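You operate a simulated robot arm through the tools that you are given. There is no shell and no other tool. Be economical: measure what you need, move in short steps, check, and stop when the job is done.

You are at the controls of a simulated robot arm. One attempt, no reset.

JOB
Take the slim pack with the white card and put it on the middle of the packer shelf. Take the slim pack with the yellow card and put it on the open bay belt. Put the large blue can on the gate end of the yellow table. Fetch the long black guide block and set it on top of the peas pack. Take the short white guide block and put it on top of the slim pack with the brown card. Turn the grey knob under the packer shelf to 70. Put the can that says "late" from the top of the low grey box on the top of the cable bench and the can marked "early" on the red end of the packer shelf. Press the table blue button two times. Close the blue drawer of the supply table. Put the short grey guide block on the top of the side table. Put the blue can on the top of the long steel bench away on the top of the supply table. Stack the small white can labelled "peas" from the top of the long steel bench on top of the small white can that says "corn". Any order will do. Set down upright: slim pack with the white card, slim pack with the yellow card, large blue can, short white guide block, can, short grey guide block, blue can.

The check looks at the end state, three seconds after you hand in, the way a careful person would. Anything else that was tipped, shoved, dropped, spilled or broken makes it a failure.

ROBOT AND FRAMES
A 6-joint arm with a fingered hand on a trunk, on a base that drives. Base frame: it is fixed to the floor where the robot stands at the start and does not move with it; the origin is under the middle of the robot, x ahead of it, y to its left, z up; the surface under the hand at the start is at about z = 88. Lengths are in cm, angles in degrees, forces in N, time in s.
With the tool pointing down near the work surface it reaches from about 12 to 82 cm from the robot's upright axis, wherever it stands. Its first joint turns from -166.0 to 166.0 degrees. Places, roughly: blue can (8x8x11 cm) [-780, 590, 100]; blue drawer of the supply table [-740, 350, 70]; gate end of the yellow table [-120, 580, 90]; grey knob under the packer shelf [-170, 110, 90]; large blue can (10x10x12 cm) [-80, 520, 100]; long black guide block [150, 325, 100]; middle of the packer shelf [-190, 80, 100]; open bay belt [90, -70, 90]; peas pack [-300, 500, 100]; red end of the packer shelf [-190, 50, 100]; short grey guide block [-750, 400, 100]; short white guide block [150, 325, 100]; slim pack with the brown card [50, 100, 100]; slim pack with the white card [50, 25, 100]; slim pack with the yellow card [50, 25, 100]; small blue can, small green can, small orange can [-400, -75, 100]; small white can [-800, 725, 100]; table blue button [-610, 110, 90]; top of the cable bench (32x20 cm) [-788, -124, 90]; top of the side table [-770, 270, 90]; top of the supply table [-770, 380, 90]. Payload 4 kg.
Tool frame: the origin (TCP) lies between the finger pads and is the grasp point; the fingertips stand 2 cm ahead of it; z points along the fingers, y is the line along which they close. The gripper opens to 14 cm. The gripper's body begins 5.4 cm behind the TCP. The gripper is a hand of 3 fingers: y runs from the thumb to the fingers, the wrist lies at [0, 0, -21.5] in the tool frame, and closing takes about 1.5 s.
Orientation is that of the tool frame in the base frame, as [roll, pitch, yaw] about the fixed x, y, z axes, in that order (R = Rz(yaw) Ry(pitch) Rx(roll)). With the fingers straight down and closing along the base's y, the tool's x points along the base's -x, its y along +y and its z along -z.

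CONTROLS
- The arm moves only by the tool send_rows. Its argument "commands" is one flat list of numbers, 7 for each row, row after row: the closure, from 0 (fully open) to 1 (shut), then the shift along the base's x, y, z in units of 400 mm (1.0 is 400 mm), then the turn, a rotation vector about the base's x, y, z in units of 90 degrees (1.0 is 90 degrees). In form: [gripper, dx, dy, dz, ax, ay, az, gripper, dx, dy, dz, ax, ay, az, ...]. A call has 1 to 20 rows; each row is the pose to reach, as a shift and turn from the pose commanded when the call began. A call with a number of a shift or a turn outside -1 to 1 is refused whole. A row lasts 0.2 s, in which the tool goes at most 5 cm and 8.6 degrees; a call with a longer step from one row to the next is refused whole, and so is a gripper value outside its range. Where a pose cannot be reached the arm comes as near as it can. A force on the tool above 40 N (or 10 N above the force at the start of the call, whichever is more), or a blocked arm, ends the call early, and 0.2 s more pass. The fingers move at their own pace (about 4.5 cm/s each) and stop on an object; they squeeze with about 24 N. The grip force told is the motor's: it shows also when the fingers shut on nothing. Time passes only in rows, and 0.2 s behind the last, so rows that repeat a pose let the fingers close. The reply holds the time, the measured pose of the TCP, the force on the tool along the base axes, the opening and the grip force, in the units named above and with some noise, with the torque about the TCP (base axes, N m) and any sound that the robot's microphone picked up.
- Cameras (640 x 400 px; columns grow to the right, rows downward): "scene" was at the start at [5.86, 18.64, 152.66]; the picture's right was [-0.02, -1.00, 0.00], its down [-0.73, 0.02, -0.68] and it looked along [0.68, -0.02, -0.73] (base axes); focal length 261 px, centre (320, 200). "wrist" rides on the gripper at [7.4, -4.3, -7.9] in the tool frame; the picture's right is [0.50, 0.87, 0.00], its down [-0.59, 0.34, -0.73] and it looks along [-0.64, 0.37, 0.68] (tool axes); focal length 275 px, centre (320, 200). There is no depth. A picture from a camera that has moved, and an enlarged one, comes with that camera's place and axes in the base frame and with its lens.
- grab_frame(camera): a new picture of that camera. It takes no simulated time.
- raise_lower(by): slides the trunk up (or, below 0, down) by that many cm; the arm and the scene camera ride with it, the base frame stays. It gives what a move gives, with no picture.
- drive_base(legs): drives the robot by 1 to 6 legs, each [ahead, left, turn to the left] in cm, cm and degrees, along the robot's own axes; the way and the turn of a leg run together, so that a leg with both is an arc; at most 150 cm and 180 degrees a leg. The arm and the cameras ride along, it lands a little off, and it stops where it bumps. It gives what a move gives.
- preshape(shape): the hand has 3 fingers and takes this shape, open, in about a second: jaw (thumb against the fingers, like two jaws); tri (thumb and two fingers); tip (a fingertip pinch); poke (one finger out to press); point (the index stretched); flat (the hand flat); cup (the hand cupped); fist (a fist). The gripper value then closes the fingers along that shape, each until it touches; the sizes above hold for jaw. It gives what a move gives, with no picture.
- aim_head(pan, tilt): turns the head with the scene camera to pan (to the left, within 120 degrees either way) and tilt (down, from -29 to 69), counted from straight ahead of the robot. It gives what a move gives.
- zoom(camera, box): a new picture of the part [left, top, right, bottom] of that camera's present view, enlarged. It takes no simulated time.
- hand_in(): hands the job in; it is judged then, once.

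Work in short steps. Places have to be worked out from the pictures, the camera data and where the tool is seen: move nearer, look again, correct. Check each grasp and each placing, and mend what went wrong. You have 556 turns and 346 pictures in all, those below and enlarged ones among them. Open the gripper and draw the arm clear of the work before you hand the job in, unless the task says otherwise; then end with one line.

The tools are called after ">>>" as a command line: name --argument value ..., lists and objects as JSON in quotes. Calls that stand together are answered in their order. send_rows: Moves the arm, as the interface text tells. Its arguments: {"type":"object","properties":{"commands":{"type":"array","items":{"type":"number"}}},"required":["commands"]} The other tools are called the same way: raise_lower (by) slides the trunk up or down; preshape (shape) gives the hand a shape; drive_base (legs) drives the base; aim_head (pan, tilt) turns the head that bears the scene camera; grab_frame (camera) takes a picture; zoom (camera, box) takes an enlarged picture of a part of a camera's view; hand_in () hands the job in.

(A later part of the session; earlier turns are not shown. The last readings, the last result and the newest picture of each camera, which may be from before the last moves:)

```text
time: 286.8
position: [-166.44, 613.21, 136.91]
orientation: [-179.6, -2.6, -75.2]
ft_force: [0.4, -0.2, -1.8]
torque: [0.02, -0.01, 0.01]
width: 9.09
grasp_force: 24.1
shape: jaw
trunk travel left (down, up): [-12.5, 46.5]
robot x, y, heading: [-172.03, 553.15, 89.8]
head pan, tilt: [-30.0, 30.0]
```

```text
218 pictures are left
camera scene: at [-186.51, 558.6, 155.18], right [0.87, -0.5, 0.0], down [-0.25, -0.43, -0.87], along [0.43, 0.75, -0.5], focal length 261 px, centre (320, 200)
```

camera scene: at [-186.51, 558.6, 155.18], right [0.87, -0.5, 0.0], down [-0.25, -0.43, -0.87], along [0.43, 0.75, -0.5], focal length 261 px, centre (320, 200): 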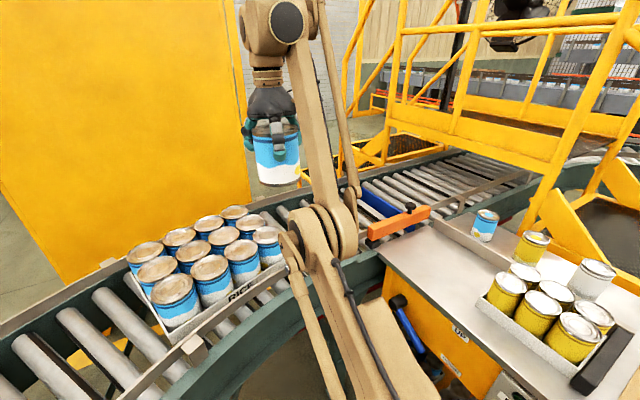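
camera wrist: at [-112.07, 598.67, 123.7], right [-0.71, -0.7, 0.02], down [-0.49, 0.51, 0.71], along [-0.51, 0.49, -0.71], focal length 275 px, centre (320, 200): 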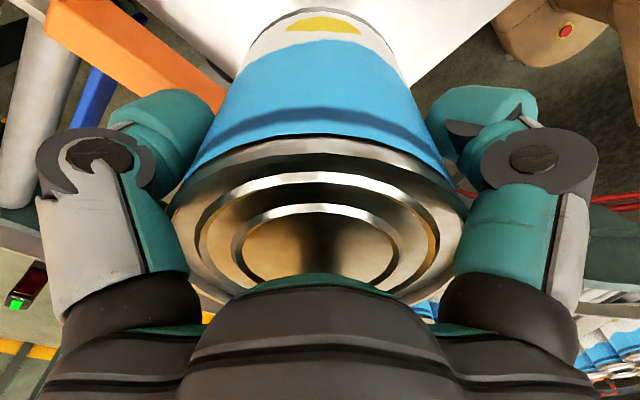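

Try going higher first (z≈155), then folding in.

>>> send_rows --commands '[1, 0, 0.02, 0.1, 0, 0, 0, 1, 0, 0.02, 0.2, 0, 0, 0, 1, 0, 0.02, 0.3, 0, 0, 0, 1, 0, 0.02, 0.4, 0, 0, 0]'

>>> send_rows --commands '[1, 0, -0.1, 0, 0, 0, 0, 1, 0, -0.2, 0, 0, 0, 0, 1, 0, -0.3, 0, 0, 0, 0, 1, 0, -0.4, 0, 0, 0, 0]'

```text
time: 287.8
position: [-166.98, 610.48, 144.02]
orientation: [-179.6, -2.5, -75.2]
ft_force: [0.4, 0.1, -2.7]
torque: [-0.04, 0.02, -0.02]
width: 9.08
grasp_force: 24.0
shape: jaw
out of reach, approached as far as the arm can: row 2, 3, 4
trunk travel left (down, up): [-12.5, 46.5]
robot x, y, heading: [-171.89, 552.95, 90.0]
head pan, tilt: [-30.0, 30.0]
```

```text
time: 288.8
position: [-166.99, 601.83, 150.33]
orientation: [-179.5, -2.6, -75.1]
ft_force: [0.7, 0.6, -2.3]
torque: [-0.04, 0.03, -0.02]
width: 9.05
grasp_force: 23.9
shape: jaw
out of reach, approached as far as the arm can: row 1, 2, 3, 4
trunk travel left (down, up): [-12.5, 46.5]
robot x, y, heading: [-171.71, 553.02, 89.8]
head pan, tilt: [-30.0, 30.0]
```

The arm seems nearly straight with the elbow on the wrong side. I back out to open floor to re-configure it safely.

>>> drive_base --legs '[[-110, 0, 0]]'

>>> send_rows --commands '[1, 0, 0.05, -0.1, 0, 0, 0, 1, 0, 0.1, -0.2, 0, 0, 0, 1, 0, 0.16, -0.3, 0, 0, 0, 1, 0, 0.25, -0.38, 0, 0, 0, 1, 0, 0.35, -0.44, 0, 0, 0, 1, 0, 0.45, -0.5, 0, 0, 0, 1, 0, 0.55, -0.55, 0, 0, 0, 1, 0, 0.66, -0.6, 0, 0, 0, 1, 0, 0.77, -0.64, 0, 0, 0]'

>>> grab_frame --camera "scene"

```text
time: 294.4
position: [-166.88, 490.93, 150.44]
orientation: [-179.6, -2.5, -74.3]
ft_force: [-0.2, -0.4, -2.3]
torque: [0.02, 0.03, -0.03]
width: 9.06
grasp_force: 24.8
shape: jaw
trunk travel left (down, up): [-12.5, 46.5]
robot x, y, heading: [-171.26, 442.17, 90.9]
head pan, tilt: [-30.0, 30.0]
```

```text
time: 296.4
position: [-167.56, 517.07, 122.21]
orientation: [-179.6, -2.7, -74.3]
ft_force: [0.7, -0.4, -2.3]
torque: [0.02, -0.01, 0.0]
width: 9.04
grasp_force: 23.5
shape: jaw
out of reach, approached as far as the arm can: row 1, 2, 3, 4, 8, 9
trunk travel left (down, up): [-12.5, 46.5]
robot x, y, heading: [-171.1, 442.66, 90.8]
head pan, tilt: [-30.0, 30.0]
```

```text
217 pictures are left
camera scene: at [-185.72, 447.81, 155.18], right [0.87, -0.49, 0.0], down [-0.24, -0.44, -0.87], along [0.42, 0.76, -0.5], focal length 261 px, centre (320, 200)
```

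scene: 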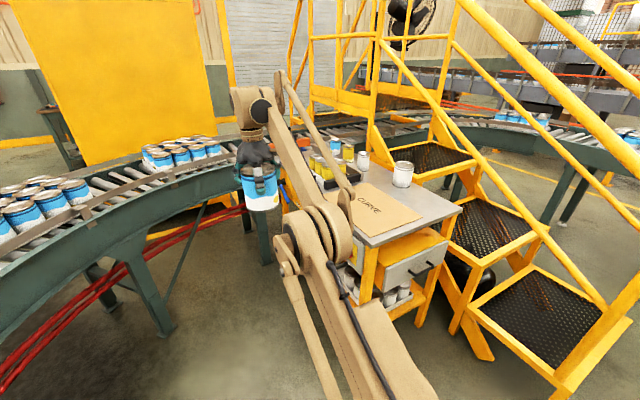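

Stretched out now. Try retracting from here downward.

>>> send_rows --commands '[1, 0, -0.04, -0.1, 0, 0, 0, 1, 0, -0.1, -0.2, 0, 0, 0, 1, 0, -0.2, -0.25, 0, 0, 0, 1, 0, -0.3, -0.3, 0, 0, 0, 1, 0, -0.4, -0.3, 0, 0, 0, 1, 0, -0.5, -0.3, 0, 0, 0]'

>>> grab_frame --camera "scene"

```text
time: 297.8
position: [-167.13, 506.72, 124.59]
orientation: [-179.7, -2.7, -74.3]
ft_force: [-0.3, 0.9, -2.4]
torque: [-0.05, 0.01, 0.02]
width: 9.02
grasp_force: 23.8
shape: jaw
out of reach, approached as far as the arm can: row 2, 3, 4, 5, 6
trunk travel left (down, up): [-12.5, 46.5]
robot x, y, heading: [-170.84, 442.27, 90.7]
head pan, tilt: [-30.0, 30.0]
```

```text
216 pictures are left
camera scene: at [-185.73, 448.11, 155.17], right [0.87, -0.49, 0.0], down [-0.24, -0.44, -0.86], along [0.42, 0.76, -0.5], focal length 261 px, centre (320, 200)
```

scene: 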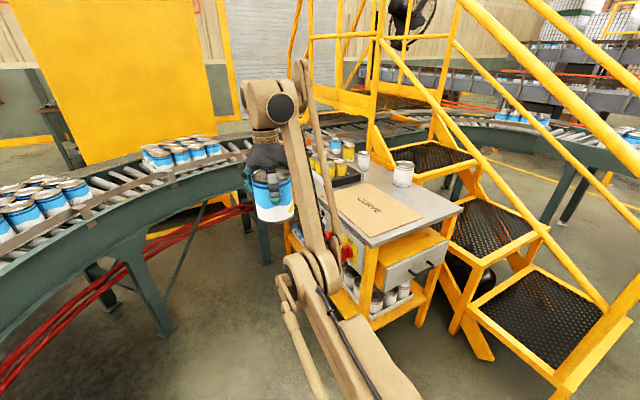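

Overshoot far beyond reach at shoulder height to straighten fully, then retract with an upward bias to pop the elbow up.

>>> send_rows --commands '[1, 0, 0.1, -0.05, 0, 0, 0, 1, 0, 0.2, -0.1, 0, 0, 0, 1, 0, 0.3, -0.15, 0, 0, 0, 1, 0, 0.4, -0.2, 0, 0, 0, 1, 0, 0.5, -0.25, 0, 0, 0, 1, 0, 0.6, -0.3, 0, 0, 0, 1, 0, 0.7, -0.35, 0, 0, 0, 1, 0, 0.8, -0.4, 0, 0, 0, 1, 0, 0.9, -0.45, 0, 0, 0, 1, 0, 1.0, -0.5, 0, 0, 0, 1, 0, 0.9, -0.45, 0, 0, 0, 1, 0, 0.8, -0.4, 0, 0, 0, 1, 0, 0.7, -0.35, 0, 0, 0, 1, 0, 0.6, -0.3, 0, 0, 0, 1, 0, 0.5, -0.25, 0, 0, 0, 1, 0, 0.4, -0.2, 0, 0, 0, 1, 0, 0.3, -0.2, 0, 0, 0, 1, 0, 0.2, -0.2, 0, 0, 0]'

>>> grab_frame --camera "scene"

```text
time: 301.6
position: [-166.72, 515.09, 117.83]
orientation: [-179.6, -2.7, -74.3]
ft_force: [0.2, 0.5, -2.0]
torque: [0.04, -0.03, 0.0]
width: 8.98
grasp_force: 24.3
shape: jaw
out of reach, approached as far as the arm can: row 4, 5, 6, 7, 8, 9, 10, 11, 12, 13, 14, 15, 16, 18
trunk travel left (down, up): [-12.5, 46.5]
robot x, y, heading: [-170.86, 442.02, 91.0]
head pan, tilt: [-30.0, 30.0]
```

```text
215 pictures are left
camera scene: at [-185.71, 447.72, 155.19], right [0.87, -0.49, 0.0], down [-0.24, -0.44, -0.87], along [0.42, 0.76, -0.5], focal length 261 px, centre (320, 200)
```

scene: 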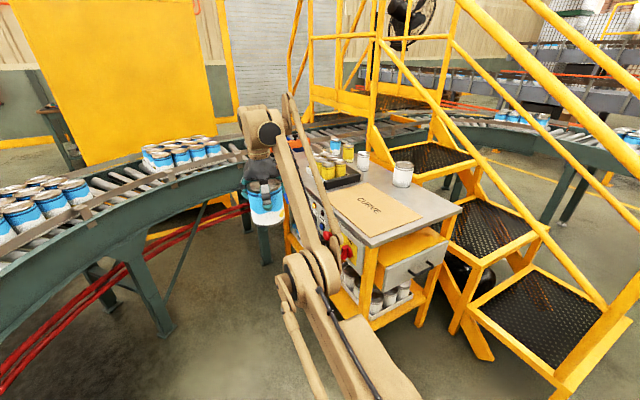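

Fitting the stuck positions shows the elbow is below (forearm elevation limited at ~48°). Plan: go up to a stretched high pose, then sweep the target downward beyond reach so the elbow bends up, then retract.

>>> send_rows --commands '[1, 0, -0.05, 0.1, 0, 0, 0, 1, 0, -0.11, 0.2, 0, 0, 0, 1, 0, -0.17, 0.3, 0, 0, 0, 1, 0, -0.24, 0.4, 0, 0, 0, 1, 0, -0.32, 0.49, 0, 0, 0, 1, 0, -0.4, 0.58, 0, 0, 0, 1, 0, -0.42, 0.62, 0, 0, 0]'

>>> send_rows --commands '[1, 0, 0.08, 0.08, 0, 0, 0, 1, 0, 0.16, 0.16, 0, 0, 0, 1, 0, 0.2, 0.2, 0, 0, 0, 1, 0, 0.28, 0.1225, 0, 0, 0, 1, 0, 0.3525, 0.0325, 0, 0, 0, 1, 0, 0.4225, -0.0625, 0, 0, 0, 1, 0, 0.4875, -0.1575, 0, 0, 0, 1, 0, 0.545, -0.26, 0, 0, 0, 1, 0, 0.6, -0.3625, 0, 0, 0, 1, 0, 0.6475, -0.4675, 0, 0, 0, 1, 0, 0.69, -0.5775, 0, 0, 0, 1, 0, 0.7275, -0.6875, 0, 0, 0, 1, 0, 0.76, -0.8, 0, 0, 0, 1, 0, 0.785, -0.9125, 0, 0, 0, 1, 0, 0.8, -1.0, 0, 0, 0, 1, 0, 0.7, -1.0, 0, 0, 0, 1, 0, 0.6, -1.0, 0, 0, 0, 1, 0, 0.5, -1.0, 0, 0, 0, 1, 0, 0.4, -1.0, 0, 0, 0, 1, 0, 0.3, -1.0, 0, 0, 0]'

>>> grab_frame --camera "scene"

```text
time: 303.2
position: [-166.54, 498.5, 143.35]
orientation: [-179.6, -2.6, -74.3]
ft_force: [0.8, 0.9, -1.9]
torque: [-0.02, -0.02, 0.0]
width: 8.99
grasp_force: 23.7
shape: jaw
out of reach, approached as far as the arm can: row 6, 7
trunk travel left (down, up): [-12.5, 46.5]
robot x, y, heading: [-171.15, 442.35, 91.0]
head pan, tilt: [-30.0, 30.0]
```

```text
time: 307.4
position: [-165.94, 510.3, 103.05]
orientation: [-179.5, -2.5, -74.2]
ft_force: [-0.3, 1.4, -2.3]
torque: [-0.01, -0.04, -0.02]
width: 8.94
grasp_force: 24.3
shape: jaw
out of reach, approached as far as the arm can: row 1, 2, 3, 4, 5, 6, 7, 8, 9, 10, 11, 12, 13, 14, 15, 16, 17
trunk travel left (down, up): [-12.5, 46.5]
robot x, y, heading: [-170.54, 442.69, 90.8]
head pan, tilt: [-30.0, 30.0]
```

```text
214 pictures are left
camera scene: at [-185.71, 447.69, 155.19], right [0.87, -0.49, 0.0], down [-0.24, -0.44, -0.87], along [0.42, 0.76, -0.5], focal length 261 px, centre (320, 200)
```

scene: 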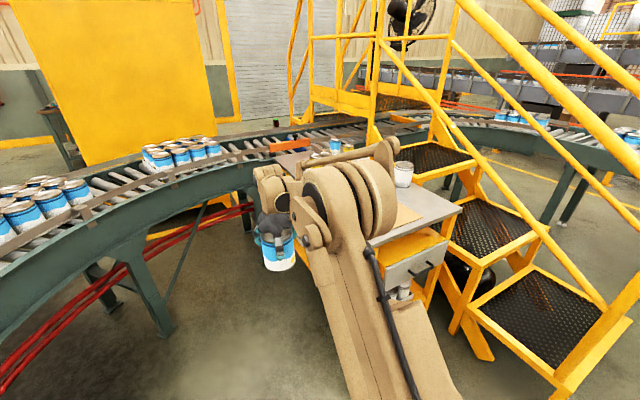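

Elbow flipped back up. Fix the small tilt and fold in.

>>> send_rows --commands '[1, 0, -0.05, 0.1, 0.028, 0, 0, 1, 0, -0.1, 0.2, 0.028, 0, 0, 1, 0, -0.18, 0.3, 0.028, 0, 0, 1, 0, -0.28, 0.36, 0.028, 0, 0, 1, 0, -0.38, 0.42, 0.028, 0, 0, 1, 0, -0.48, 0.45, 0.028, 0, 0, 1, 0, -0.58, 0.45, 0.028, 0, 0]'

>>> grab_frame --camera "wrist"

>>> grab_frame --camera "scene"

```text
refused: row 3 steps farther than a row can; nothing moved
```

```text
213 pictures are left
camera wrist: at [-160.01, 504.59, 111.33], right [-0.7, -0.72, 0.01], down [-0.5, 0.5, 0.7], along [-0.51, 0.48, -0.71], focal length 275 px, centre (320, 200)
```

wrist: 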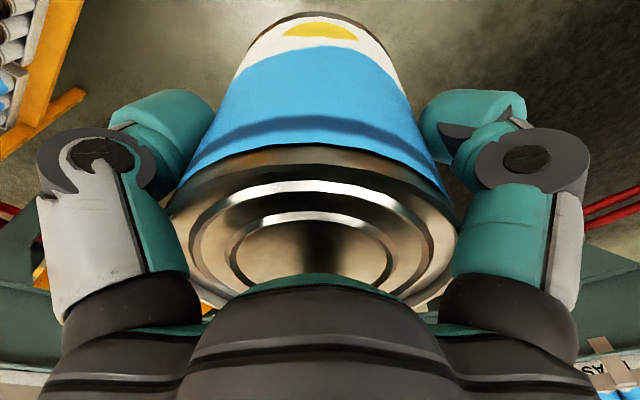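

```text
212 pictures are left
camera scene: at [-185.71, 447.69, 155.19], right [0.87, -0.49, 0.0], down [-0.24, -0.44, -0.87], along [0.42, 0.76, -0.5], focal length 261 px, centre (320, 200)
```

scene: 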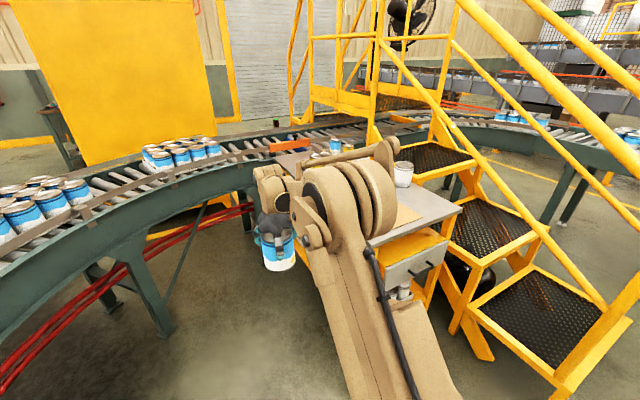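

Can still well held. Retract with legal steps.

>>> send_rows --commands '[1, 0, -0.05, 0.1, 0.028, 0, 0, 1, 0, -0.1, 0.2, 0.028, 0, 0, 1, 0, -0.18, 0.28, 0.028, 0, 0, 1, 0, -0.28, 0.34, 0.028, 0, 0, 1, 0, -0.38, 0.4, 0.028, 0, 0, 1, 0, -0.48, 0.44, 0.028, 0, 0, 1, 0, -0.58, 0.45, 0.028, 0, 0]'

```text
time: 309.0
position: [-166.33, 487.25, 121.41]
orientation: [-178.9, -0.2, -74.2]
ft_force: [1.0, -0.9, -2.4]
torque: [0.0, 0.03, 0.01]
width: 8.88
grasp_force: 24.2
shape: jaw
trunk travel left (down, up): [-12.5, 46.5]
robot x, y, heading: [-171.04, 442.25, 91.0]
head pan, tilt: [-30.0, 30.0]
```

Good. Drive back up beside the table, a bit further left, then turn the base toward the spot.

>>> drive_base --legs '[[101, 6, -1], [0, 0, -28]]'

>>> aim_head --pan -10 --tilt 42

>>> grab_frame --camera "scene"

```text
time: 315.6
position: [-154.38, 580.87, 121.29]
orientation: [-178.8, -0.2, -101.3]
ft_force: [-0.2, -0.1, -2.6]
torque: [-0.01, 0.0, -0.04]
width: 8.91
grasp_force: 23.7
shape: jaw
trunk travel left (down, up): [-12.5, 46.5]
robot x, y, heading: [-178.98, 543.08, 63.9]
head pan, tilt: [-30.0, 30.0]
```

```text
time: 316.4
position: [-154.33, 581.02, 121.29]
orientation: [-178.8, -0.1, -101.3]
ft_force: [-0.3, 0.0, -2.2]
torque: [-0.01, 0.0, -0.01]
width: 8.9
grasp_force: 23.7
shape: jaw
trunk travel left (down, up): [-12.5, 46.5]
robot x, y, heading: [-178.98, 542.48, 63.7]
head pan, tilt: [-10.0, 42.0]
```

```text
211 pictures are left
camera scene: at [-192.27, 555.94, 153.37], right [0.81, -0.59, 0.0], down [-0.39, -0.54, -0.74], along [0.44, 0.6, -0.67], focal length 261 px, centre (320, 200)
```

scene: 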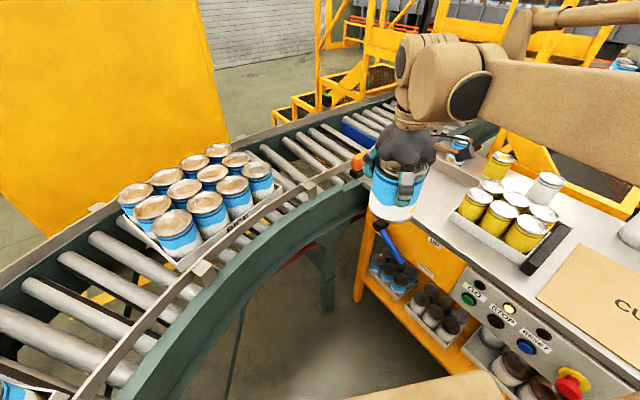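

Creep the base 6 cm ahead, then extend to (−123, 594.5).

>>> drive_base --legs '[[6, 0, 0]]'

>>> send_rows --commands '[1, 0.1, 0.03, 0, 0, 0, -0.03, 1, 0.2, 0.06, 0, 0, 0, -0.06, 1, 0.3, 0.09, 0, 0, 0, -0.09, 1, 0.4, 0.12, 0, 0, 0, -0.1, 1, 0.5, 0.15, 0, 0, 0, -0.1, 1, 0.6, 0.18, 0, 0, 0, -0.1, 1, 0.71, 0.21, 0, 0, 0, -0.1]'

>>> grab_frame --camera "scene"

>>> grab_frame --camera "wrist"

```text
time: 317.4
position: [-151.71, 586.51, 121.31]
orientation: [-178.9, -0.2, -101.3]
ft_force: [0.2, 0.1, -2.1]
torque: [-0.04, 0.02, 0.0]
width: 8.91
grasp_force: 24.4
shape: jaw
trunk travel left (down, up): [-12.5, 46.5]
robot x, y, heading: [-176.67, 548.11, 63.6]
head pan, tilt: [-10.0, 42.0]
```

```text
time: 319.0
position: [-123.26, 594.43, 121.21]
orientation: [-178.9, -0.2, -110.3]
ft_force: [0.6, -0.3, -1.8]
torque: [0.0, 0.01, -0.01]
width: 8.9
grasp_force: 23.9
shape: jaw
trunk travel left (down, up): [-12.5, 46.5]
robot x, y, heading: [-176.39, 548.44, 63.7]
head pan, tilt: [-10.0, 42.0]
```

```text
210 pictures are left
camera scene: at [-189.42, 561.44, 153.37], right [0.81, -0.59, 0.0], down [-0.4, -0.54, -0.74], along [0.44, 0.6, -0.67], focal length 261 px, centre (320, 200)
```

scene: 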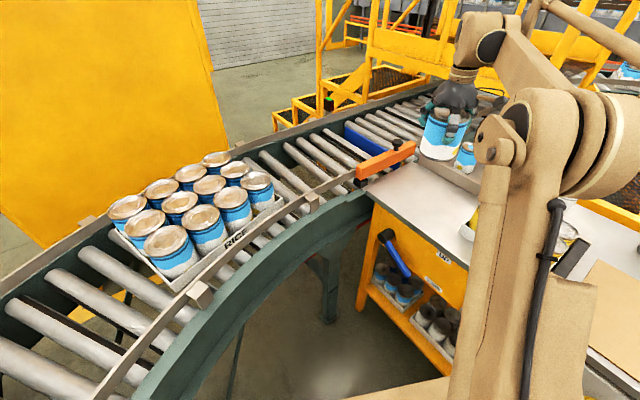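

```text
209 pictures are left
camera wrist: at [-122.0, 586.05, 129.1], right [-0.99, -0.17, -0.02], down [-0.13, 0.68, 0.73], along [-0.11, 0.72, -0.69], focal length 275 px, centre (320, 200)
```

wrist: 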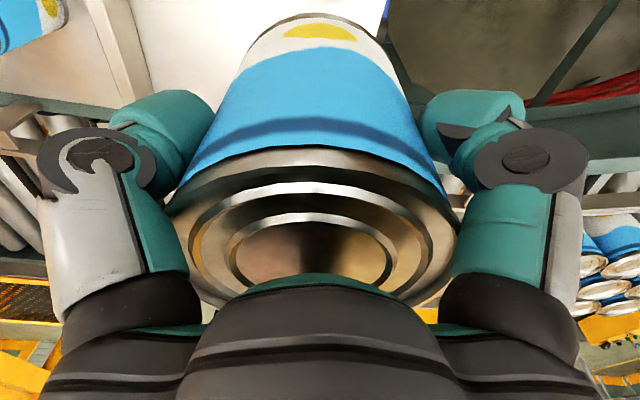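

Position looks right, between pack and gate. Lower.

>>> send_rows --commands '[1, 0, 0, -0.1, 0, 0, 0, 1, 0, 0, -0.2, 0, 0, 0, 1, 0, 0, -0.3, 0, 0, 0, 1, 0, 0, -0.4, 0, 0, 0, 1, 0, 0, -0.48, 0, 0, 0]'

>>> send_rows --commands '[1, 0, 0, -0.01, 0, 0, 0, 1, 0, 0, -0.02, 0, 0, 0, 1, 0, 0, -0.03, 0, 0, 0, 1, 0, 0, -0.04, 0, 0, 0, 1, 0, 0, -0.05, 0, 0, 0, 1, 0, 0, -0.06, 0, 0, 0, 1, 0, 0, -0.07, 0, 0, 0, 1, 0, 0, -0.08, 0, 0, 0, 1, 0, 0, -0.09, 0, 0, 0, 1, 0, 0, -0.1, 0, 0, 0, 1, 0, 0, -0.11, 0, 0, 0, 1, 0, 0, -0.12, 0, 0, 0]'

>>> grab_frame --camera "scene"

```text
time: 320.2
position: [-123.28, 594.7, 101.96]
orientation: [-178.9, -0.1, -110.4]
ft_force: [0.2, 0.2, -2.4]
torque: [-0.03, 0.03, 0.02]
width: 8.87
grasp_force: 24.1
shape: jaw
trunk travel left (down, up): [-12.5, 46.5]
robot x, y, heading: [-176.36, 548.65, 63.5]
head pan, tilt: [-10.0, 42.0]
```

```text
time: 322.5
position: [-123.24, 594.66, 98.29]
orientation: [-178.8, 0.1, -110.4]
ft_force: [3.8, 3.0, 28.7]
torque: [0.21, -0.09, -0.1]
width: 8.76
grasp_force: 23.6
shape: jaw
trunk travel left (down, up): [-12.5, 46.5]
robot x, y, heading: [-176.58, 548.48, 63.8]
head pan, tilt: [-10.0, 42.0]
stopped in row 11: the force on the tool passed its limit at 46 N (the readings are from after the stop); the commanded pose is now the measured one
```

```text
208 pictures are left
camera scene: at [-189.8, 561.16, 153.39], right [0.81, -0.59, 0.0], down [-0.39, -0.54, -0.74], along [0.44, 0.6, -0.67], focal length 261 px, centre (320, 200)
```

scene: 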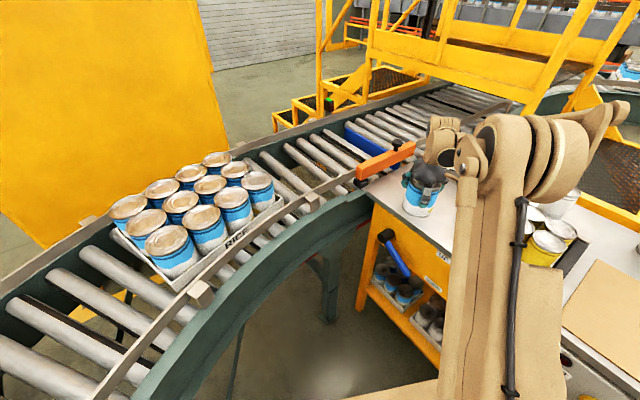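

Touched down on the lane. Release and rise.

>>> send_rows --commands '[1, 0, 0, 0.005, 0, 0, 0, 0.4, 0, 0, 0.005, 0, 0, 0, 0, 0, 0, 0.005, 0, 0, 0, 0, 0, 0, 0.005, 0, 0, 0, 0, 0, 0, 0.005, 0, 0, 0, 0, 0, 0, 0.005, 0, 0, 0, 0, 0, 0, 0.005, 0, 0, 0, 0, 0, 0, 0.005, 0, 0, 0, 0, 0, 0, 0.05, 0, 0, 0, 0, 0, 0, 0.1, 0, 0, 0, 0, 0, 0, 0.2, 0, 0, 0, 0, 0, 0, 0.3, 0, 0, 0, 0, 0, 0, 0.4, 0, 0, 0, 0, 0, 0, 0.5, 0, 0, 0, 0, -0.06, -0.05, 0.55, 0, 0, 0, 0, -0.14, -0.12, 0.57, 0, 0, 0, 0, -0.22, -0.19, 0.57, 0, 0, 0, 0, -0.3, -0.26, 0.57, 0, 0, 0, 0, -0.38, -0.33, 0.57, 0, 0, 0, 0, -0.46, -0.4, 0.57, 0, 0, 0]'

>>> grab_frame --camera "scene"

```text
time: 326.7
position: [-141.81, 578.56, 121.13]
orientation: [-178.7, 0.1, -110.4]
ft_force: [0.2, 0.5, 0.7]
torque: [0.01, -0.03, 0.01]
width: 13.98
grasp_force: 0.1
shape: jaw
trunk travel left (down, up): [-12.5, 46.5]
robot x, y, heading: [-176.12, 548.22, 63.8]
head pan, tilt: [-10.0, 42.0]
```

```text
207 pictures are left
camera scene: at [-189.7, 561.26, 153.36], right [0.81, -0.59, 0.0], down [-0.39, -0.54, -0.74], along [0.44, 0.6, -0.67], focal length 261 px, centre (320, 200)
```

scene: 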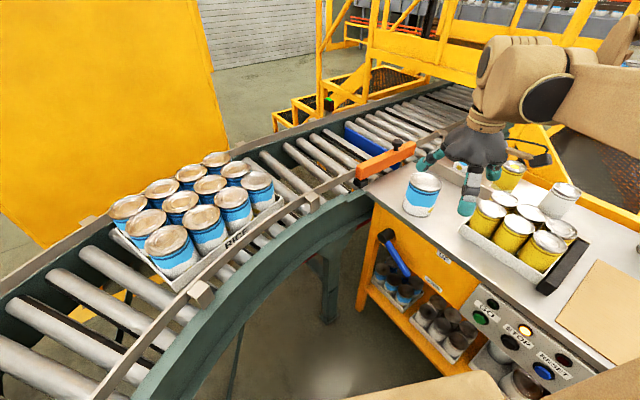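

Can stands upright. Zoom to check side labels.

>>> zoom --camera "scene" --box '[350, 140, 510, 340]'

```text
2.00 times, centred on (430, 240) of scene
camera zoom: at [-189.7, 561.26, 153.36], right [0.81, -0.59, 0.0], down [-0.39, -0.54, -0.74], along [0.44, 0.6, -0.67], focal length 523 px, centre (100, 120)
```

zoom: 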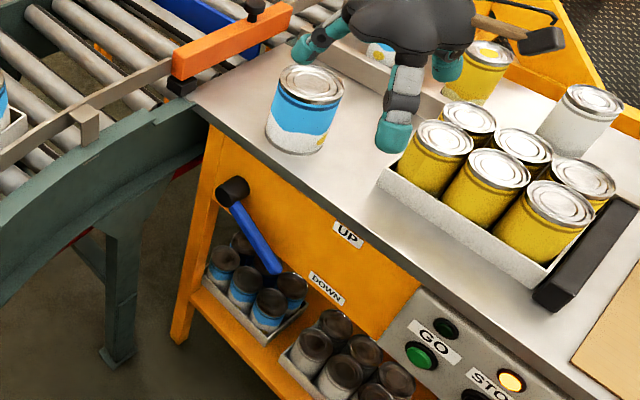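

The can is at the gate. The guide blocks can't be reached from inside (pole, table, bins), so I'll explore the way out to the south, which I need for the western tasks too.

>>> drive_base --legs '[[0, 0, 26], [-110, 0, 0], [0, 0, -90], [90, 0, 0], [0, 0, -90], [150, 0, 0]]'

>>> aim_head --pan 0 --tilt 15

>>> grab_frame --camera "scene"

```text
time: 341.2
position: [-47.57, 429.52, 121.06]
orientation: [-178.8, 0.1, -171.2]
ft_force: [0.2, -0.3, -0.7]
torque: [0.0, 0.02, -0.01]
width: 13.98
grasp_force: 0.0
shape: jaw
trunk travel left (down, up): [-12.5, 46.5]
robot x, y, heading: [-91.01, 444.7, 3.2]
head pan, tilt: [-10.0, 42.0]
stopped in leg 4: the robot was blocked; the commanded pose is now the measured one
```

```text
time: 342.1
position: [-47.34, 429.48, 121.09]
orientation: [-178.8, 0.1, -171.1]
ft_force: [0.2, 0.2, -0.4]
torque: [0.01, -0.03, -0.02]
width: 13.99
grasp_force: 0.0
shape: jaw
trunk travel left (down, up): [-12.5, 46.5]
robot x, y, heading: [-91.57, 444.41, 3.5]
head pan, tilt: [0.0, 15.0]
```

```text
205 pictures are left
camera scene: at [-84.96, 464.07, 157.6], right [0.06, -1.0, 0.0], down [-0.26, -0.01, -0.97], along [0.96, 0.05, -0.26], focal length 261 px, centre (320, 200)
```

scene: 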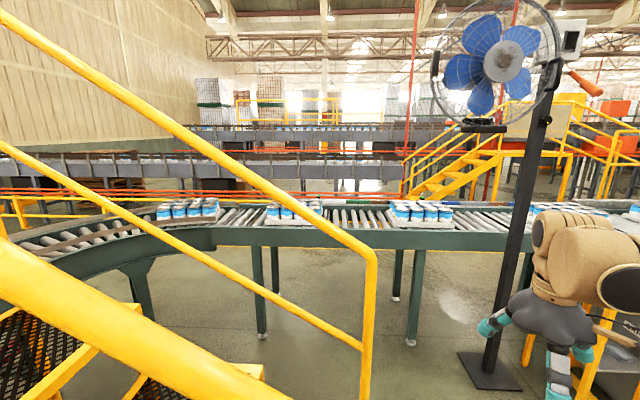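

Bumped the stair foot lightly; back off, turn south, and go.

>>> drive_base --legs '[[-12, 0, 0], [0, 0, -93], [150, 0, 0], [150, 0, 0], [150, 0, 0]]'

>>> grab_frame --camera "scene"

```text
time: 368.3
position: [-144.7, -43.88, 121.01]
orientation: [-178.8, 0.0, 93.0]
ft_force: [0.5, 0.0, -0.3]
torque: [-0.03, -0.01, 0.0]
width: 14.0
grasp_force: 0.0
shape: jaw
trunk travel left (down, up): [-12.5, 46.5]
robot x, y, heading: [-125.12, -1.73, -92.7]
head pan, tilt: [0.0, 15.0]
```

```text
204 pictures are left
camera scene: at [-106.42, -10.49, 157.61], right [-1.0, 0.05, 0.0], down [0.01, 0.26, -0.97], along [-0.05, -0.96, -0.26], focal length 261 px, centre (320, 200)
```

scene: 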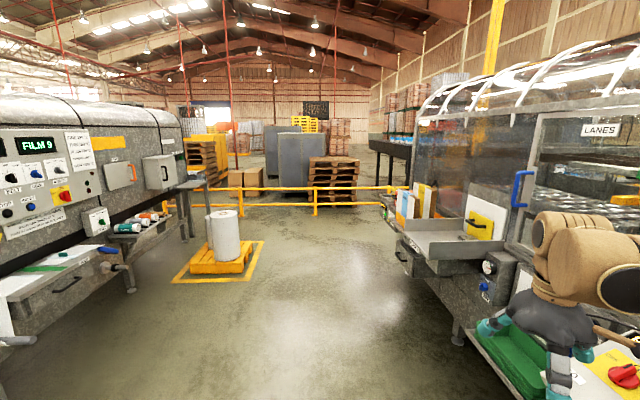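

There's a corridor at the far end before the fence (y≈−450). Move toward it along x≈−80.

>>> drive_base --legs '[[0, 45, 2.7], [150, 0, 0], [150, 0, 0], [110, 0, 0]]'

>>> aim_head --pan 85 --tilt 15

>>> grab_frame --camera "scene"

>>> aim_head --pan -85 --tilt 15

>>> grab_frame --camera "scene"

```text
time: 390.3
position: [-94.97, -456.25, 121.0]
orientation: [-178.9, 0.0, 97.5]
ft_force: [0.4, -0.2, -0.1]
torque: [-0.01, -0.01, 0.0]
width: 14.01
grasp_force: 0.1
shape: jaw
trunk travel left (down, up): [-12.5, 46.5]
robot x, y, heading: [-78.77, -413.11, -88.5]
head pan, tilt: [0.0, 15.0]
```

```text
time: 391.9
position: [-94.98, -456.22, 121.05]
orientation: [-178.9, 0.0, 97.4]
ft_force: [0.0, -0.4, -0.3]
torque: [-0.02, 0.04, -0.04]
width: 14.0
grasp_force: 0.1
shape: jaw
trunk travel left (down, up): [-12.5, 46.5]
robot x, y, heading: [-78.43, -412.93, -88.3]
head pan, tilt: [85.0, 15.0]
```

```text
203 pictures are left
camera scene: at [-50.34, -411.24, 157.61], right [-0.06, -1.0, 0.0], down [-0.26, 0.02, -0.97], along [0.96, -0.06, -0.26], focal length 261 px, centre (320, 200)
```

scene: 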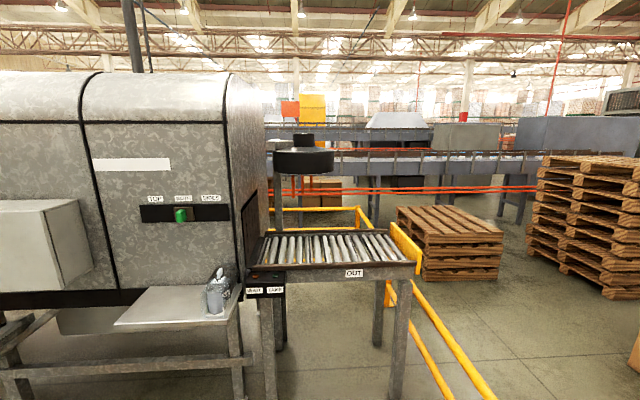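

```text
time: 394.5
position: [-95.05, -456.25, 121.08]
orientation: [-178.8, 0.0, 97.5]
ft_force: [0.8, 0.3, 0.5]
torque: [-0.02, -0.01, 0.03]
width: 13.98
grasp_force: 0.2
shape: jaw
trunk travel left (down, up): [-12.5, 46.5]
robot x, y, heading: [-78.55, -412.98, -88.6]
head pan, tilt: [-85.0, 15.0]
```

```text
202 pictures are left
camera scene: at [-68.95, -411.76, 157.61], right [-0.12, 0.99, 0.0], down [0.26, 0.03, -0.97], along [-0.96, -0.11, -0.26], focal length 261 px, centre (320, 200)
```

scene: 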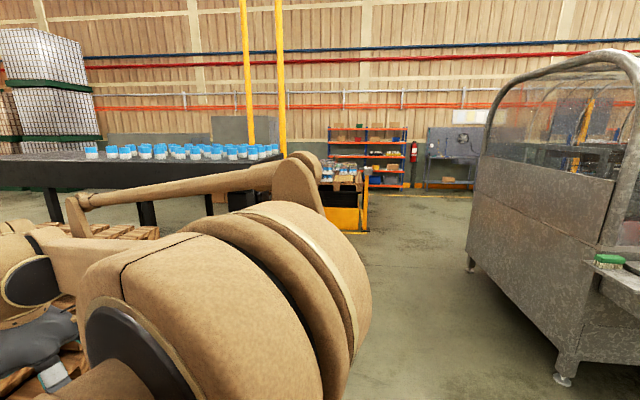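

East is fenced off; west is open. Turn west and drive, then look.

>>> drive_base --legs '[[0, 0, -91.5], [130, 0, 0], [120, 0, 0]]'

>>> aim_head --pan 0 --tilt 12

>>> grab_frame --camera "scene"

>>> aim_head --pan -70 --tilt 5

>>> grab_frame --camera "scene"

```text
time: 410.5
position: [-371.46, -420.85, 121.0]
orientation: [-178.8, 0.0, 12.2]
ft_force: [1.7, 0.3, -0.6]
torque: [0.01, -0.03, -0.01]
width: 13.99
grasp_force: 0.0
shape: jaw
trunk travel left (down, up): [-12.5, 46.5]
robot x, y, heading: [-326.79, -433.41, -173.8]
head pan, tilt: [-85.0, 15.0]
```

```text
time: 412.1
position: [-371.38, -420.94, 121.04]
orientation: [-178.8, -0.1, 12.2]
ft_force: [0.0, -0.4, -0.3]
torque: [-0.01, 0.0, 0.0]
width: 14.01
grasp_force: 0.1
shape: jaw
trunk travel left (down, up): [-12.5, 46.5]
robot x, y, heading: [-326.85, -433.86, -173.4]
head pan, tilt: [0.0, 12.0]
```

```text
201 pictures are left
camera scene: at [-332.19, -453.64, 158.1], right [-0.11, 0.99, 0.0], down [0.21, 0.02, -0.98], along [-0.97, -0.11, -0.21], focal length 261 px, centre (320, 200)
```

scene: 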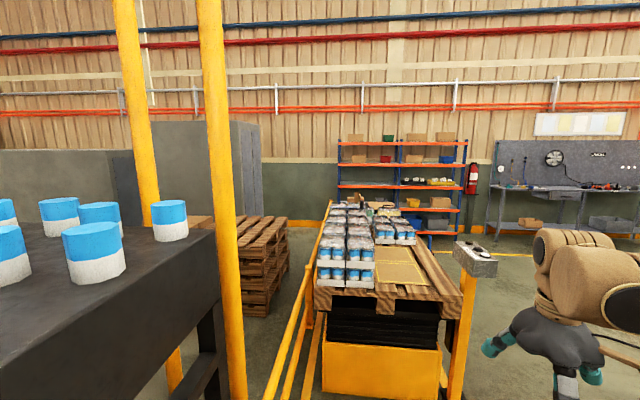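

```text
time: 413.5
position: [-371.31, -420.8, 120.97]
orientation: [-178.8, 0.0, 12.2]
ft_force: [0.0, -0.1, 0.2]
torque: [0.01, 0.03, -0.02]
width: 13.98
grasp_force: 0.0
shape: jaw
trunk travel left (down, up): [-12.5, 46.5]
robot x, y, heading: [-326.92, -434.28, -173.6]
head pan, tilt: [-70.0, 5.0]
```

```text
200 pictures are left
camera scene: at [-327.01, -444.38, 159.23], right [0.9, 0.45, 0.0], down [0.04, -0.08, -1.0], along [-0.44, 0.89, -0.09], focal length 261 px, centre (320, 200)
```

scene: 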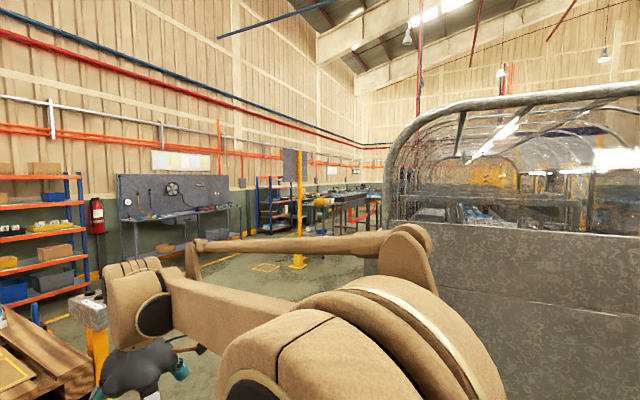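

Head north-west around the packer's end: turn to ~130° and go 140 cm, then look north.

>>> drive_base --legs '[[0, 0, -53], [140, 0, 0], [0, 0, -40]]'

>>> aim_head --pan 0 --tilt 15

>>> grab_frame --camera "scene"

```text
time: 424.6
position: [-407.36, -289.13, 120.96]
orientation: [-178.7, -0.1, -81.3]
ft_force: [-0.1, 0.6, -0.1]
torque: [-0.03, 0.03, -0.02]
width: 13.99
grasp_force: 0.1
shape: jaw
trunk travel left (down, up): [-12.5, 46.5]
robot x, y, heading: [-422.84, -332.67, 93.1]
head pan, tilt: [-70.0, 5.0]
```

```text
time: 426.0
position: [-407.44, -289.11, 121.03]
orientation: [-178.9, 0.0, -81.2]
ft_force: [0.9, -0.4, 0.8]
torque: [-0.03, 0.0, -0.01]
width: 13.99
grasp_force: 0.0
shape: jaw
trunk travel left (down, up): [-12.5, 46.5]
robot x, y, heading: [-423.04, -332.8, 93.2]
head pan, tilt: [0.0, 15.0]
```

```text
199 pictures are left
camera scene: at [-442.42, -326.66, 157.61], right [1.0, 0.05, 0.0], down [0.01, -0.26, -0.97], along [-0.05, 0.96, -0.26], focal length 261 px, centre (320, 200)
```

scene: 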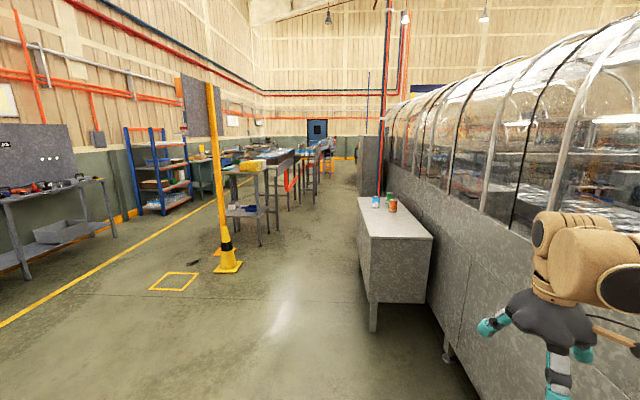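

Low grey box with small cans on top at right. Drive to its west side and face it.

>>> drive_base --legs '[[0, 30, -3], [150, 0, 0], [103, 0, 0], [0, 0, -90]]'

>>> aim_head --pan 0 --tilt 40

>>> grab_frame --camera "scene"

```text
time: 443.9
position: [-407.93, -92.87, 120.96]
orientation: [-178.8, 0.1, -172.5]
ft_force: [-0.3, 0.1, 0.2]
torque: [-0.01, 0.0, 0.03]
width: 14.01
grasp_force: 0.1
shape: jaw
trunk travel left (down, up): [-12.5, 46.5]
robot x, y, heading: [-451.28, -76.29, 1.6]
head pan, tilt: [0.0, 15.0]
```

```text
time: 444.8
position: [-407.82, -92.81, 121.02]
orientation: [-178.8, 0.0, -172.5]
ft_force: [-0.5, 0.5, 0.3]
torque: [-0.03, 0.0, 0.01]
width: 13.97
grasp_force: 0.1
shape: jaw
trunk travel left (down, up): [-12.5, 46.5]
robot x, y, heading: [-451.01, -76.04, 1.7]
head pan, tilt: [0.0, 40.0]
```

```text
198 pictures are left
camera scene: at [-445.33, -57.37, 153.66], right [0.03, -1.0, 0.0], down [-0.64, -0.02, -0.77], along [0.77, 0.02, -0.64], focal length 261 px, centre (320, 200)
```

scene: 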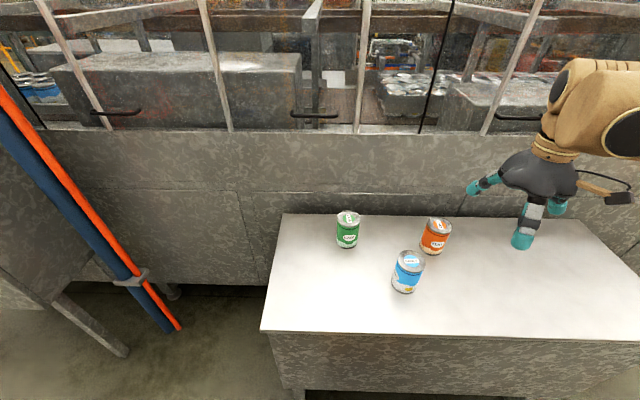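

>>> zoom --camera "scene" --box '[320, 195, 480, 295]'

```text
4.00 times, centred on (400, 245) of scene
camera zoom: at [-445.33, -57.37, 153.66], right [0.03, -1.0, 0.0], down [-0.64, -0.02, -0.77], along [0.77, 0.02, -0.64], focal length 1046 px, centre (0, 20)
```

zoom: 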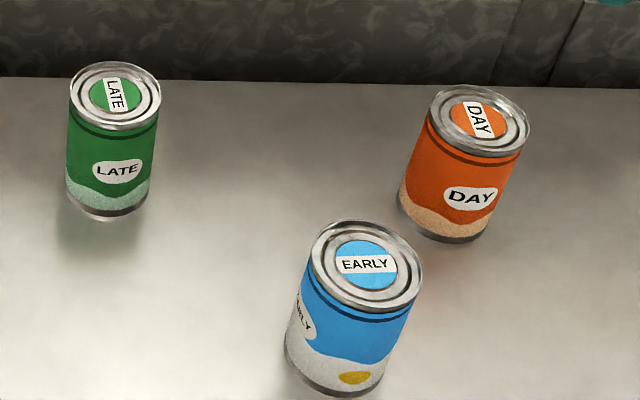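

LATE is the green can at ≈(−386.5, −65), EARLY the blue at ≈(−402, −80). Move over the LATE can.

>>> send_rows --commands '[0, 0.067, 0.0875, 0, 0.0133, 0, 0, 0, 0.134, 0.175, 0, 0.0133, 0, 0, 0, 0.2, 0.2625, 0, 0.0133, 0, 0, 0, 0.267, 0.35, 0, 0.0133, 0, 0, 0, 0.334, 0.4375, 0, 0.0133, 0, 0, 0, 0.4, 0.525, 0, 0.0133, 0, 0, 0, 0.468, 0.6125, 0, 0.0133, 0, 0, 0, 0.535, 0.7, 0, 0.0133, 0, 0, 0, 0.535, 0.7, -0.1, 0.0133, 0, 0, 0, 0.535, 0.7, -0.2, 0.0133, 0, 0]'

>>> grab_frame --camera "wrist"

>>> grab_frame --camera "scene"

```text
time: 447.0
position: [-386.34, -65.09, 112.95]
orientation: [179.9, 0.3, -172.5]
ft_force: [0.1, 0.1, -0.2]
torque: [-0.04, 0.0, 0.01]
width: 14.0
grasp_force: 0.0
shape: jaw
trunk travel left (down, up): [-12.5, 46.5]
robot x, y, heading: [-451.3, -76.5, 1.8]
head pan, tilt: [0.0, 40.0]
```

```text
196 pictures are left
camera wrist: at [-393.24, -70.4, 120.79], right [-0.61, 0.79, 0.0], down [0.54, 0.41, 0.74], along [0.58, 0.45, -0.68], focal length 275 px, centre (320, 200)
```

wrist: 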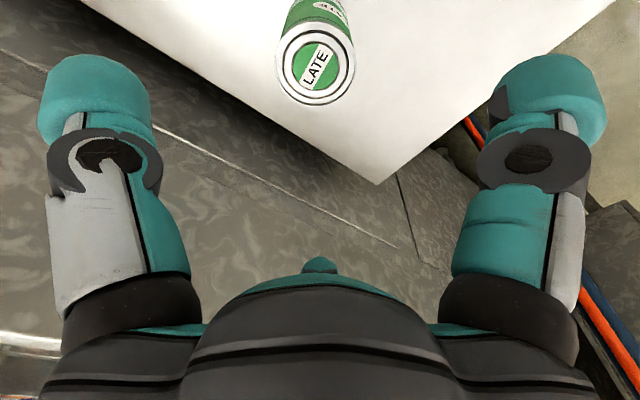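

```text
195 pictures are left
camera scene: at [-445.27, -57.35, 153.65], right [0.03, -1.0, 0.0], down [-0.64, -0.02, -0.77], along [0.77, 0.02, -0.64], focal length 261 px, centre (320, 200)
```

scene: 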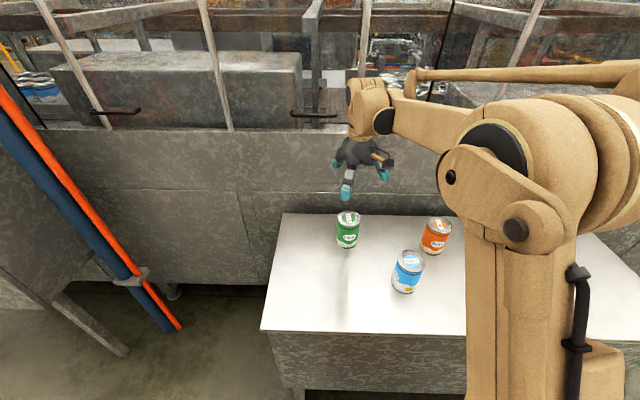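

Triangulated: top z≈96.3 at (−385.4, −64.6). Lower and grip.

>>> send_rows --commands '[0, 0.02, 0.01, -0.1, 0, 0, 0, 0, 0.02, 0.01, -0.2, 0, 0, 0, 0, 0.02, 0.01, -0.3, 0, 0, 0, 0, 0.02, 0.01, -0.36, 0, 0, 0, 0, 0.02, 0.01, -0.42, 0, 0, 0, 0, 0.02, 0.01, -0.46, 0, 0, 0, 0, 0.02, 0.01, -0.505, 0, 0, 0, 0.5, 0.02, 0.01, -0.505, 0, 0, 0, 1, 0.02, 0.01, -0.505, 0, 0, 0, 1, 0.02, 0.01, -0.505, 0, 0, 0, 1, 0.02, 0.01, -0.505, 0, 0, 0, 1, 0.02, 0.01, -0.505, 0, 0, 0, 1, 0.02, 0.01, -0.505, 0, 0, 0, 1, 0.02, 0.01, -0.505, 0, 0, 0, 1, 0.02, 0.01, -0.505, 0, 0, 0]'

>>> grab_frame --camera "wrist"

```text
time: 450.2
position: [-385.73, -64.36, 92.66]
orientation: [-180.0, 0.2, -172.5]
ft_force: [-1.0, -0.4, 0.6]
torque: [-0.01, 0.03, 0.0]
width: 6.53
grasp_force: 24.1
shape: jaw
trunk travel left (down, up): [-12.5, 46.5]
robot x, y, heading: [-451.37, -76.67, 1.7]
head pan, tilt: [0.0, 40.0]
```

```text
194 pictures are left
camera wrist: at [-392.51, -69.7, 100.53], right [-0.61, 0.79, 0.0], down [0.54, 0.41, 0.74], along [0.58, 0.45, -0.68], focal length 275 px, centre (320, 200)
```

wrist: 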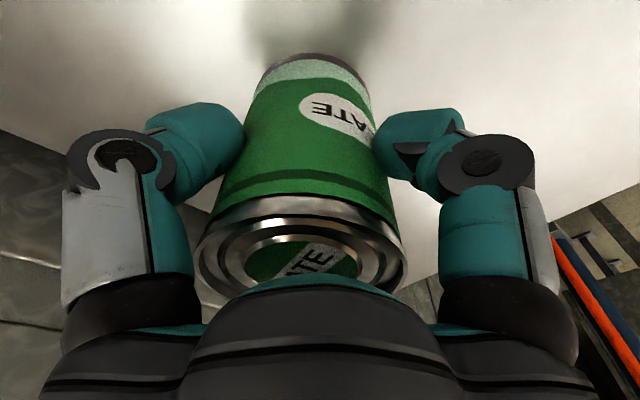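

LATE gripped. Lift, fold in, turn west and drive toward the cable bench.

>>> send_rows --commands '[1, 0, 0, 0.05, 0, 0, 0, 1, 0, 0, 0.15, 0, 0, 0, 1, 0, 0, 0.26, 0, 0, 0, 1, 0, 0, 0.38, 0, 0, 0, 1, 0, 0, 0.5, 0, 0, 0, 1, 0, 0, 0.62, 0, 0, 0, 1, -0.12, 0, 0.65, 0, 0, 0, 1, -0.24, 0, 0.65, 0, 0, 0, 1, -0.36, 0, 0.65, 0, 0, 0, 1, -0.48, 0, 0.65, 0, 0, 0, 1, -0.6, 0, 0.65, 0, 0, 0]'

>>> drive_base --legs '[[-20, 0, 0], [0, 0, 90], [0, 0, 88], [130, 0, 0]]'

>>> aim_head --pan 5 --tilt 18

>>> grab_frame --camera "scene"

```text
time: 452.6
position: [-409.85, -64.56, 118.75]
orientation: [179.9, 0.2, -172.4]
ft_force: [0.1, -0.3, -1.3]
torque: [0.0, 0.02, 0.02]
width: 6.5
grasp_force: 23.8
shape: jaw
trunk travel left (down, up): [-12.5, 46.5]
robot x, y, heading: [-451.22, -76.41, 1.5]
head pan, tilt: [0.0, 40.0]
```

```text
time: 465.1
position: [-575.14, -93.01, 119.01]
orientation: [179.9, 0.4, 8.7]
ft_force: [-2.7, 0.7, -1.8]
torque: [-0.09, -0.15, 0.03]
width: 6.48
grasp_force: 23.9
shape: jaw
trunk travel left (down, up): [-12.5, 46.5]
robot x, y, heading: [-534.79, -80.97, -177.5]
head pan, tilt: [0.0, 40.0]
stopped in leg 4: the robot was blocked; the commanded pose is now the measured one
```

```text
time: 466.0
position: [-574.89, -93.56, 119.05]
orientation: [-179.9, 0.6, 8.7]
ft_force: [0.6, 0.8, -1.3]
torque: [-0.01, -0.01, 0.0]
width: 6.46
grasp_force: 24.1
shape: jaw
trunk travel left (down, up): [-12.5, 46.5]
robot x, y, heading: [-535.06, -81.09, -177.0]
head pan, tilt: [5.0, 18.0]
```

```text
193 pictures are left
camera scene: at [-541.43, -101.38, 157.11], right [-0.14, 0.99, 0.0], down [0.31, 0.04, -0.95], along [-0.94, -0.13, -0.31], focal length 261 px, centre (320, 200)
```

scene: 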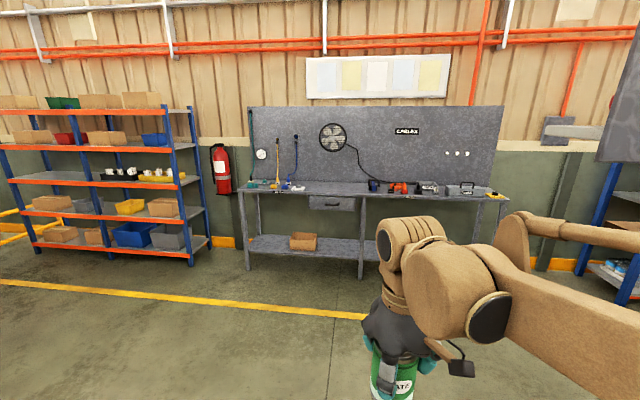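

Blocked by the floor post presumably. Back up 12, shift left (south) 45 cm, proceed.

>>> drive_base --legs '[[-12, 0, 0], [0, 45, -3], [120, 0, 0], [50, 0, 0]]'

>>> aim_head --pan 0 --tilt 30

>>> grab_frame --camera "scene"

```text
time: 477.8
position: [-732.93, -130.11, 119.06]
orientation: [-179.9, 0.6, 4.1]
ft_force: [0.0, 0.9, -1.5]
torque: [0.01, 0.0, 0.02]
width: 6.46
grasp_force: 23.7
shape: jaw
trunk travel left (down, up): [-12.5, 46.5]
robot x, y, heading: [-692.53, -120.69, 178.2]
head pan, tilt: [5.0, 18.0]
```

```text
time: 478.5
position: [-733.08, -130.11, 118.95]
orientation: [-179.9, 0.7, 3.9]
ft_force: [-0.4, -0.6, -1.3]
torque: [-0.01, -0.03, 0.01]
width: 6.45
grasp_force: 24.2
shape: jaw
trunk travel left (down, up): [-12.5, 46.5]
robot x, y, heading: [-692.13, -120.96, 178.2]
head pan, tilt: [0.0, 30.0]
```

```text
192 pictures are left
camera scene: at [-700.02, -139.92, 155.19], right [0.03, 1.0, 0.0], down [0.5, -0.02, -0.87], along [-0.87, 0.03, -0.5], focal length 261 px, centre (320, 200)
```

scene: 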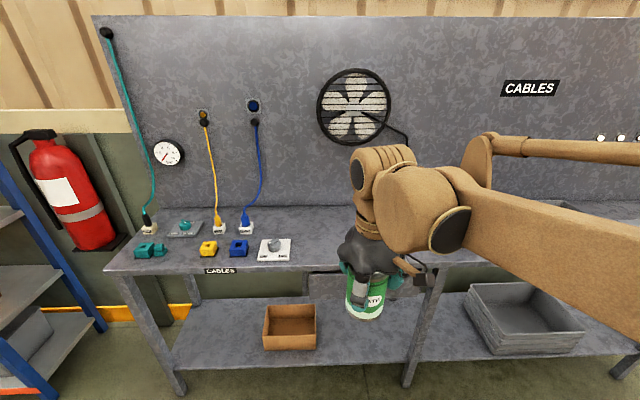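

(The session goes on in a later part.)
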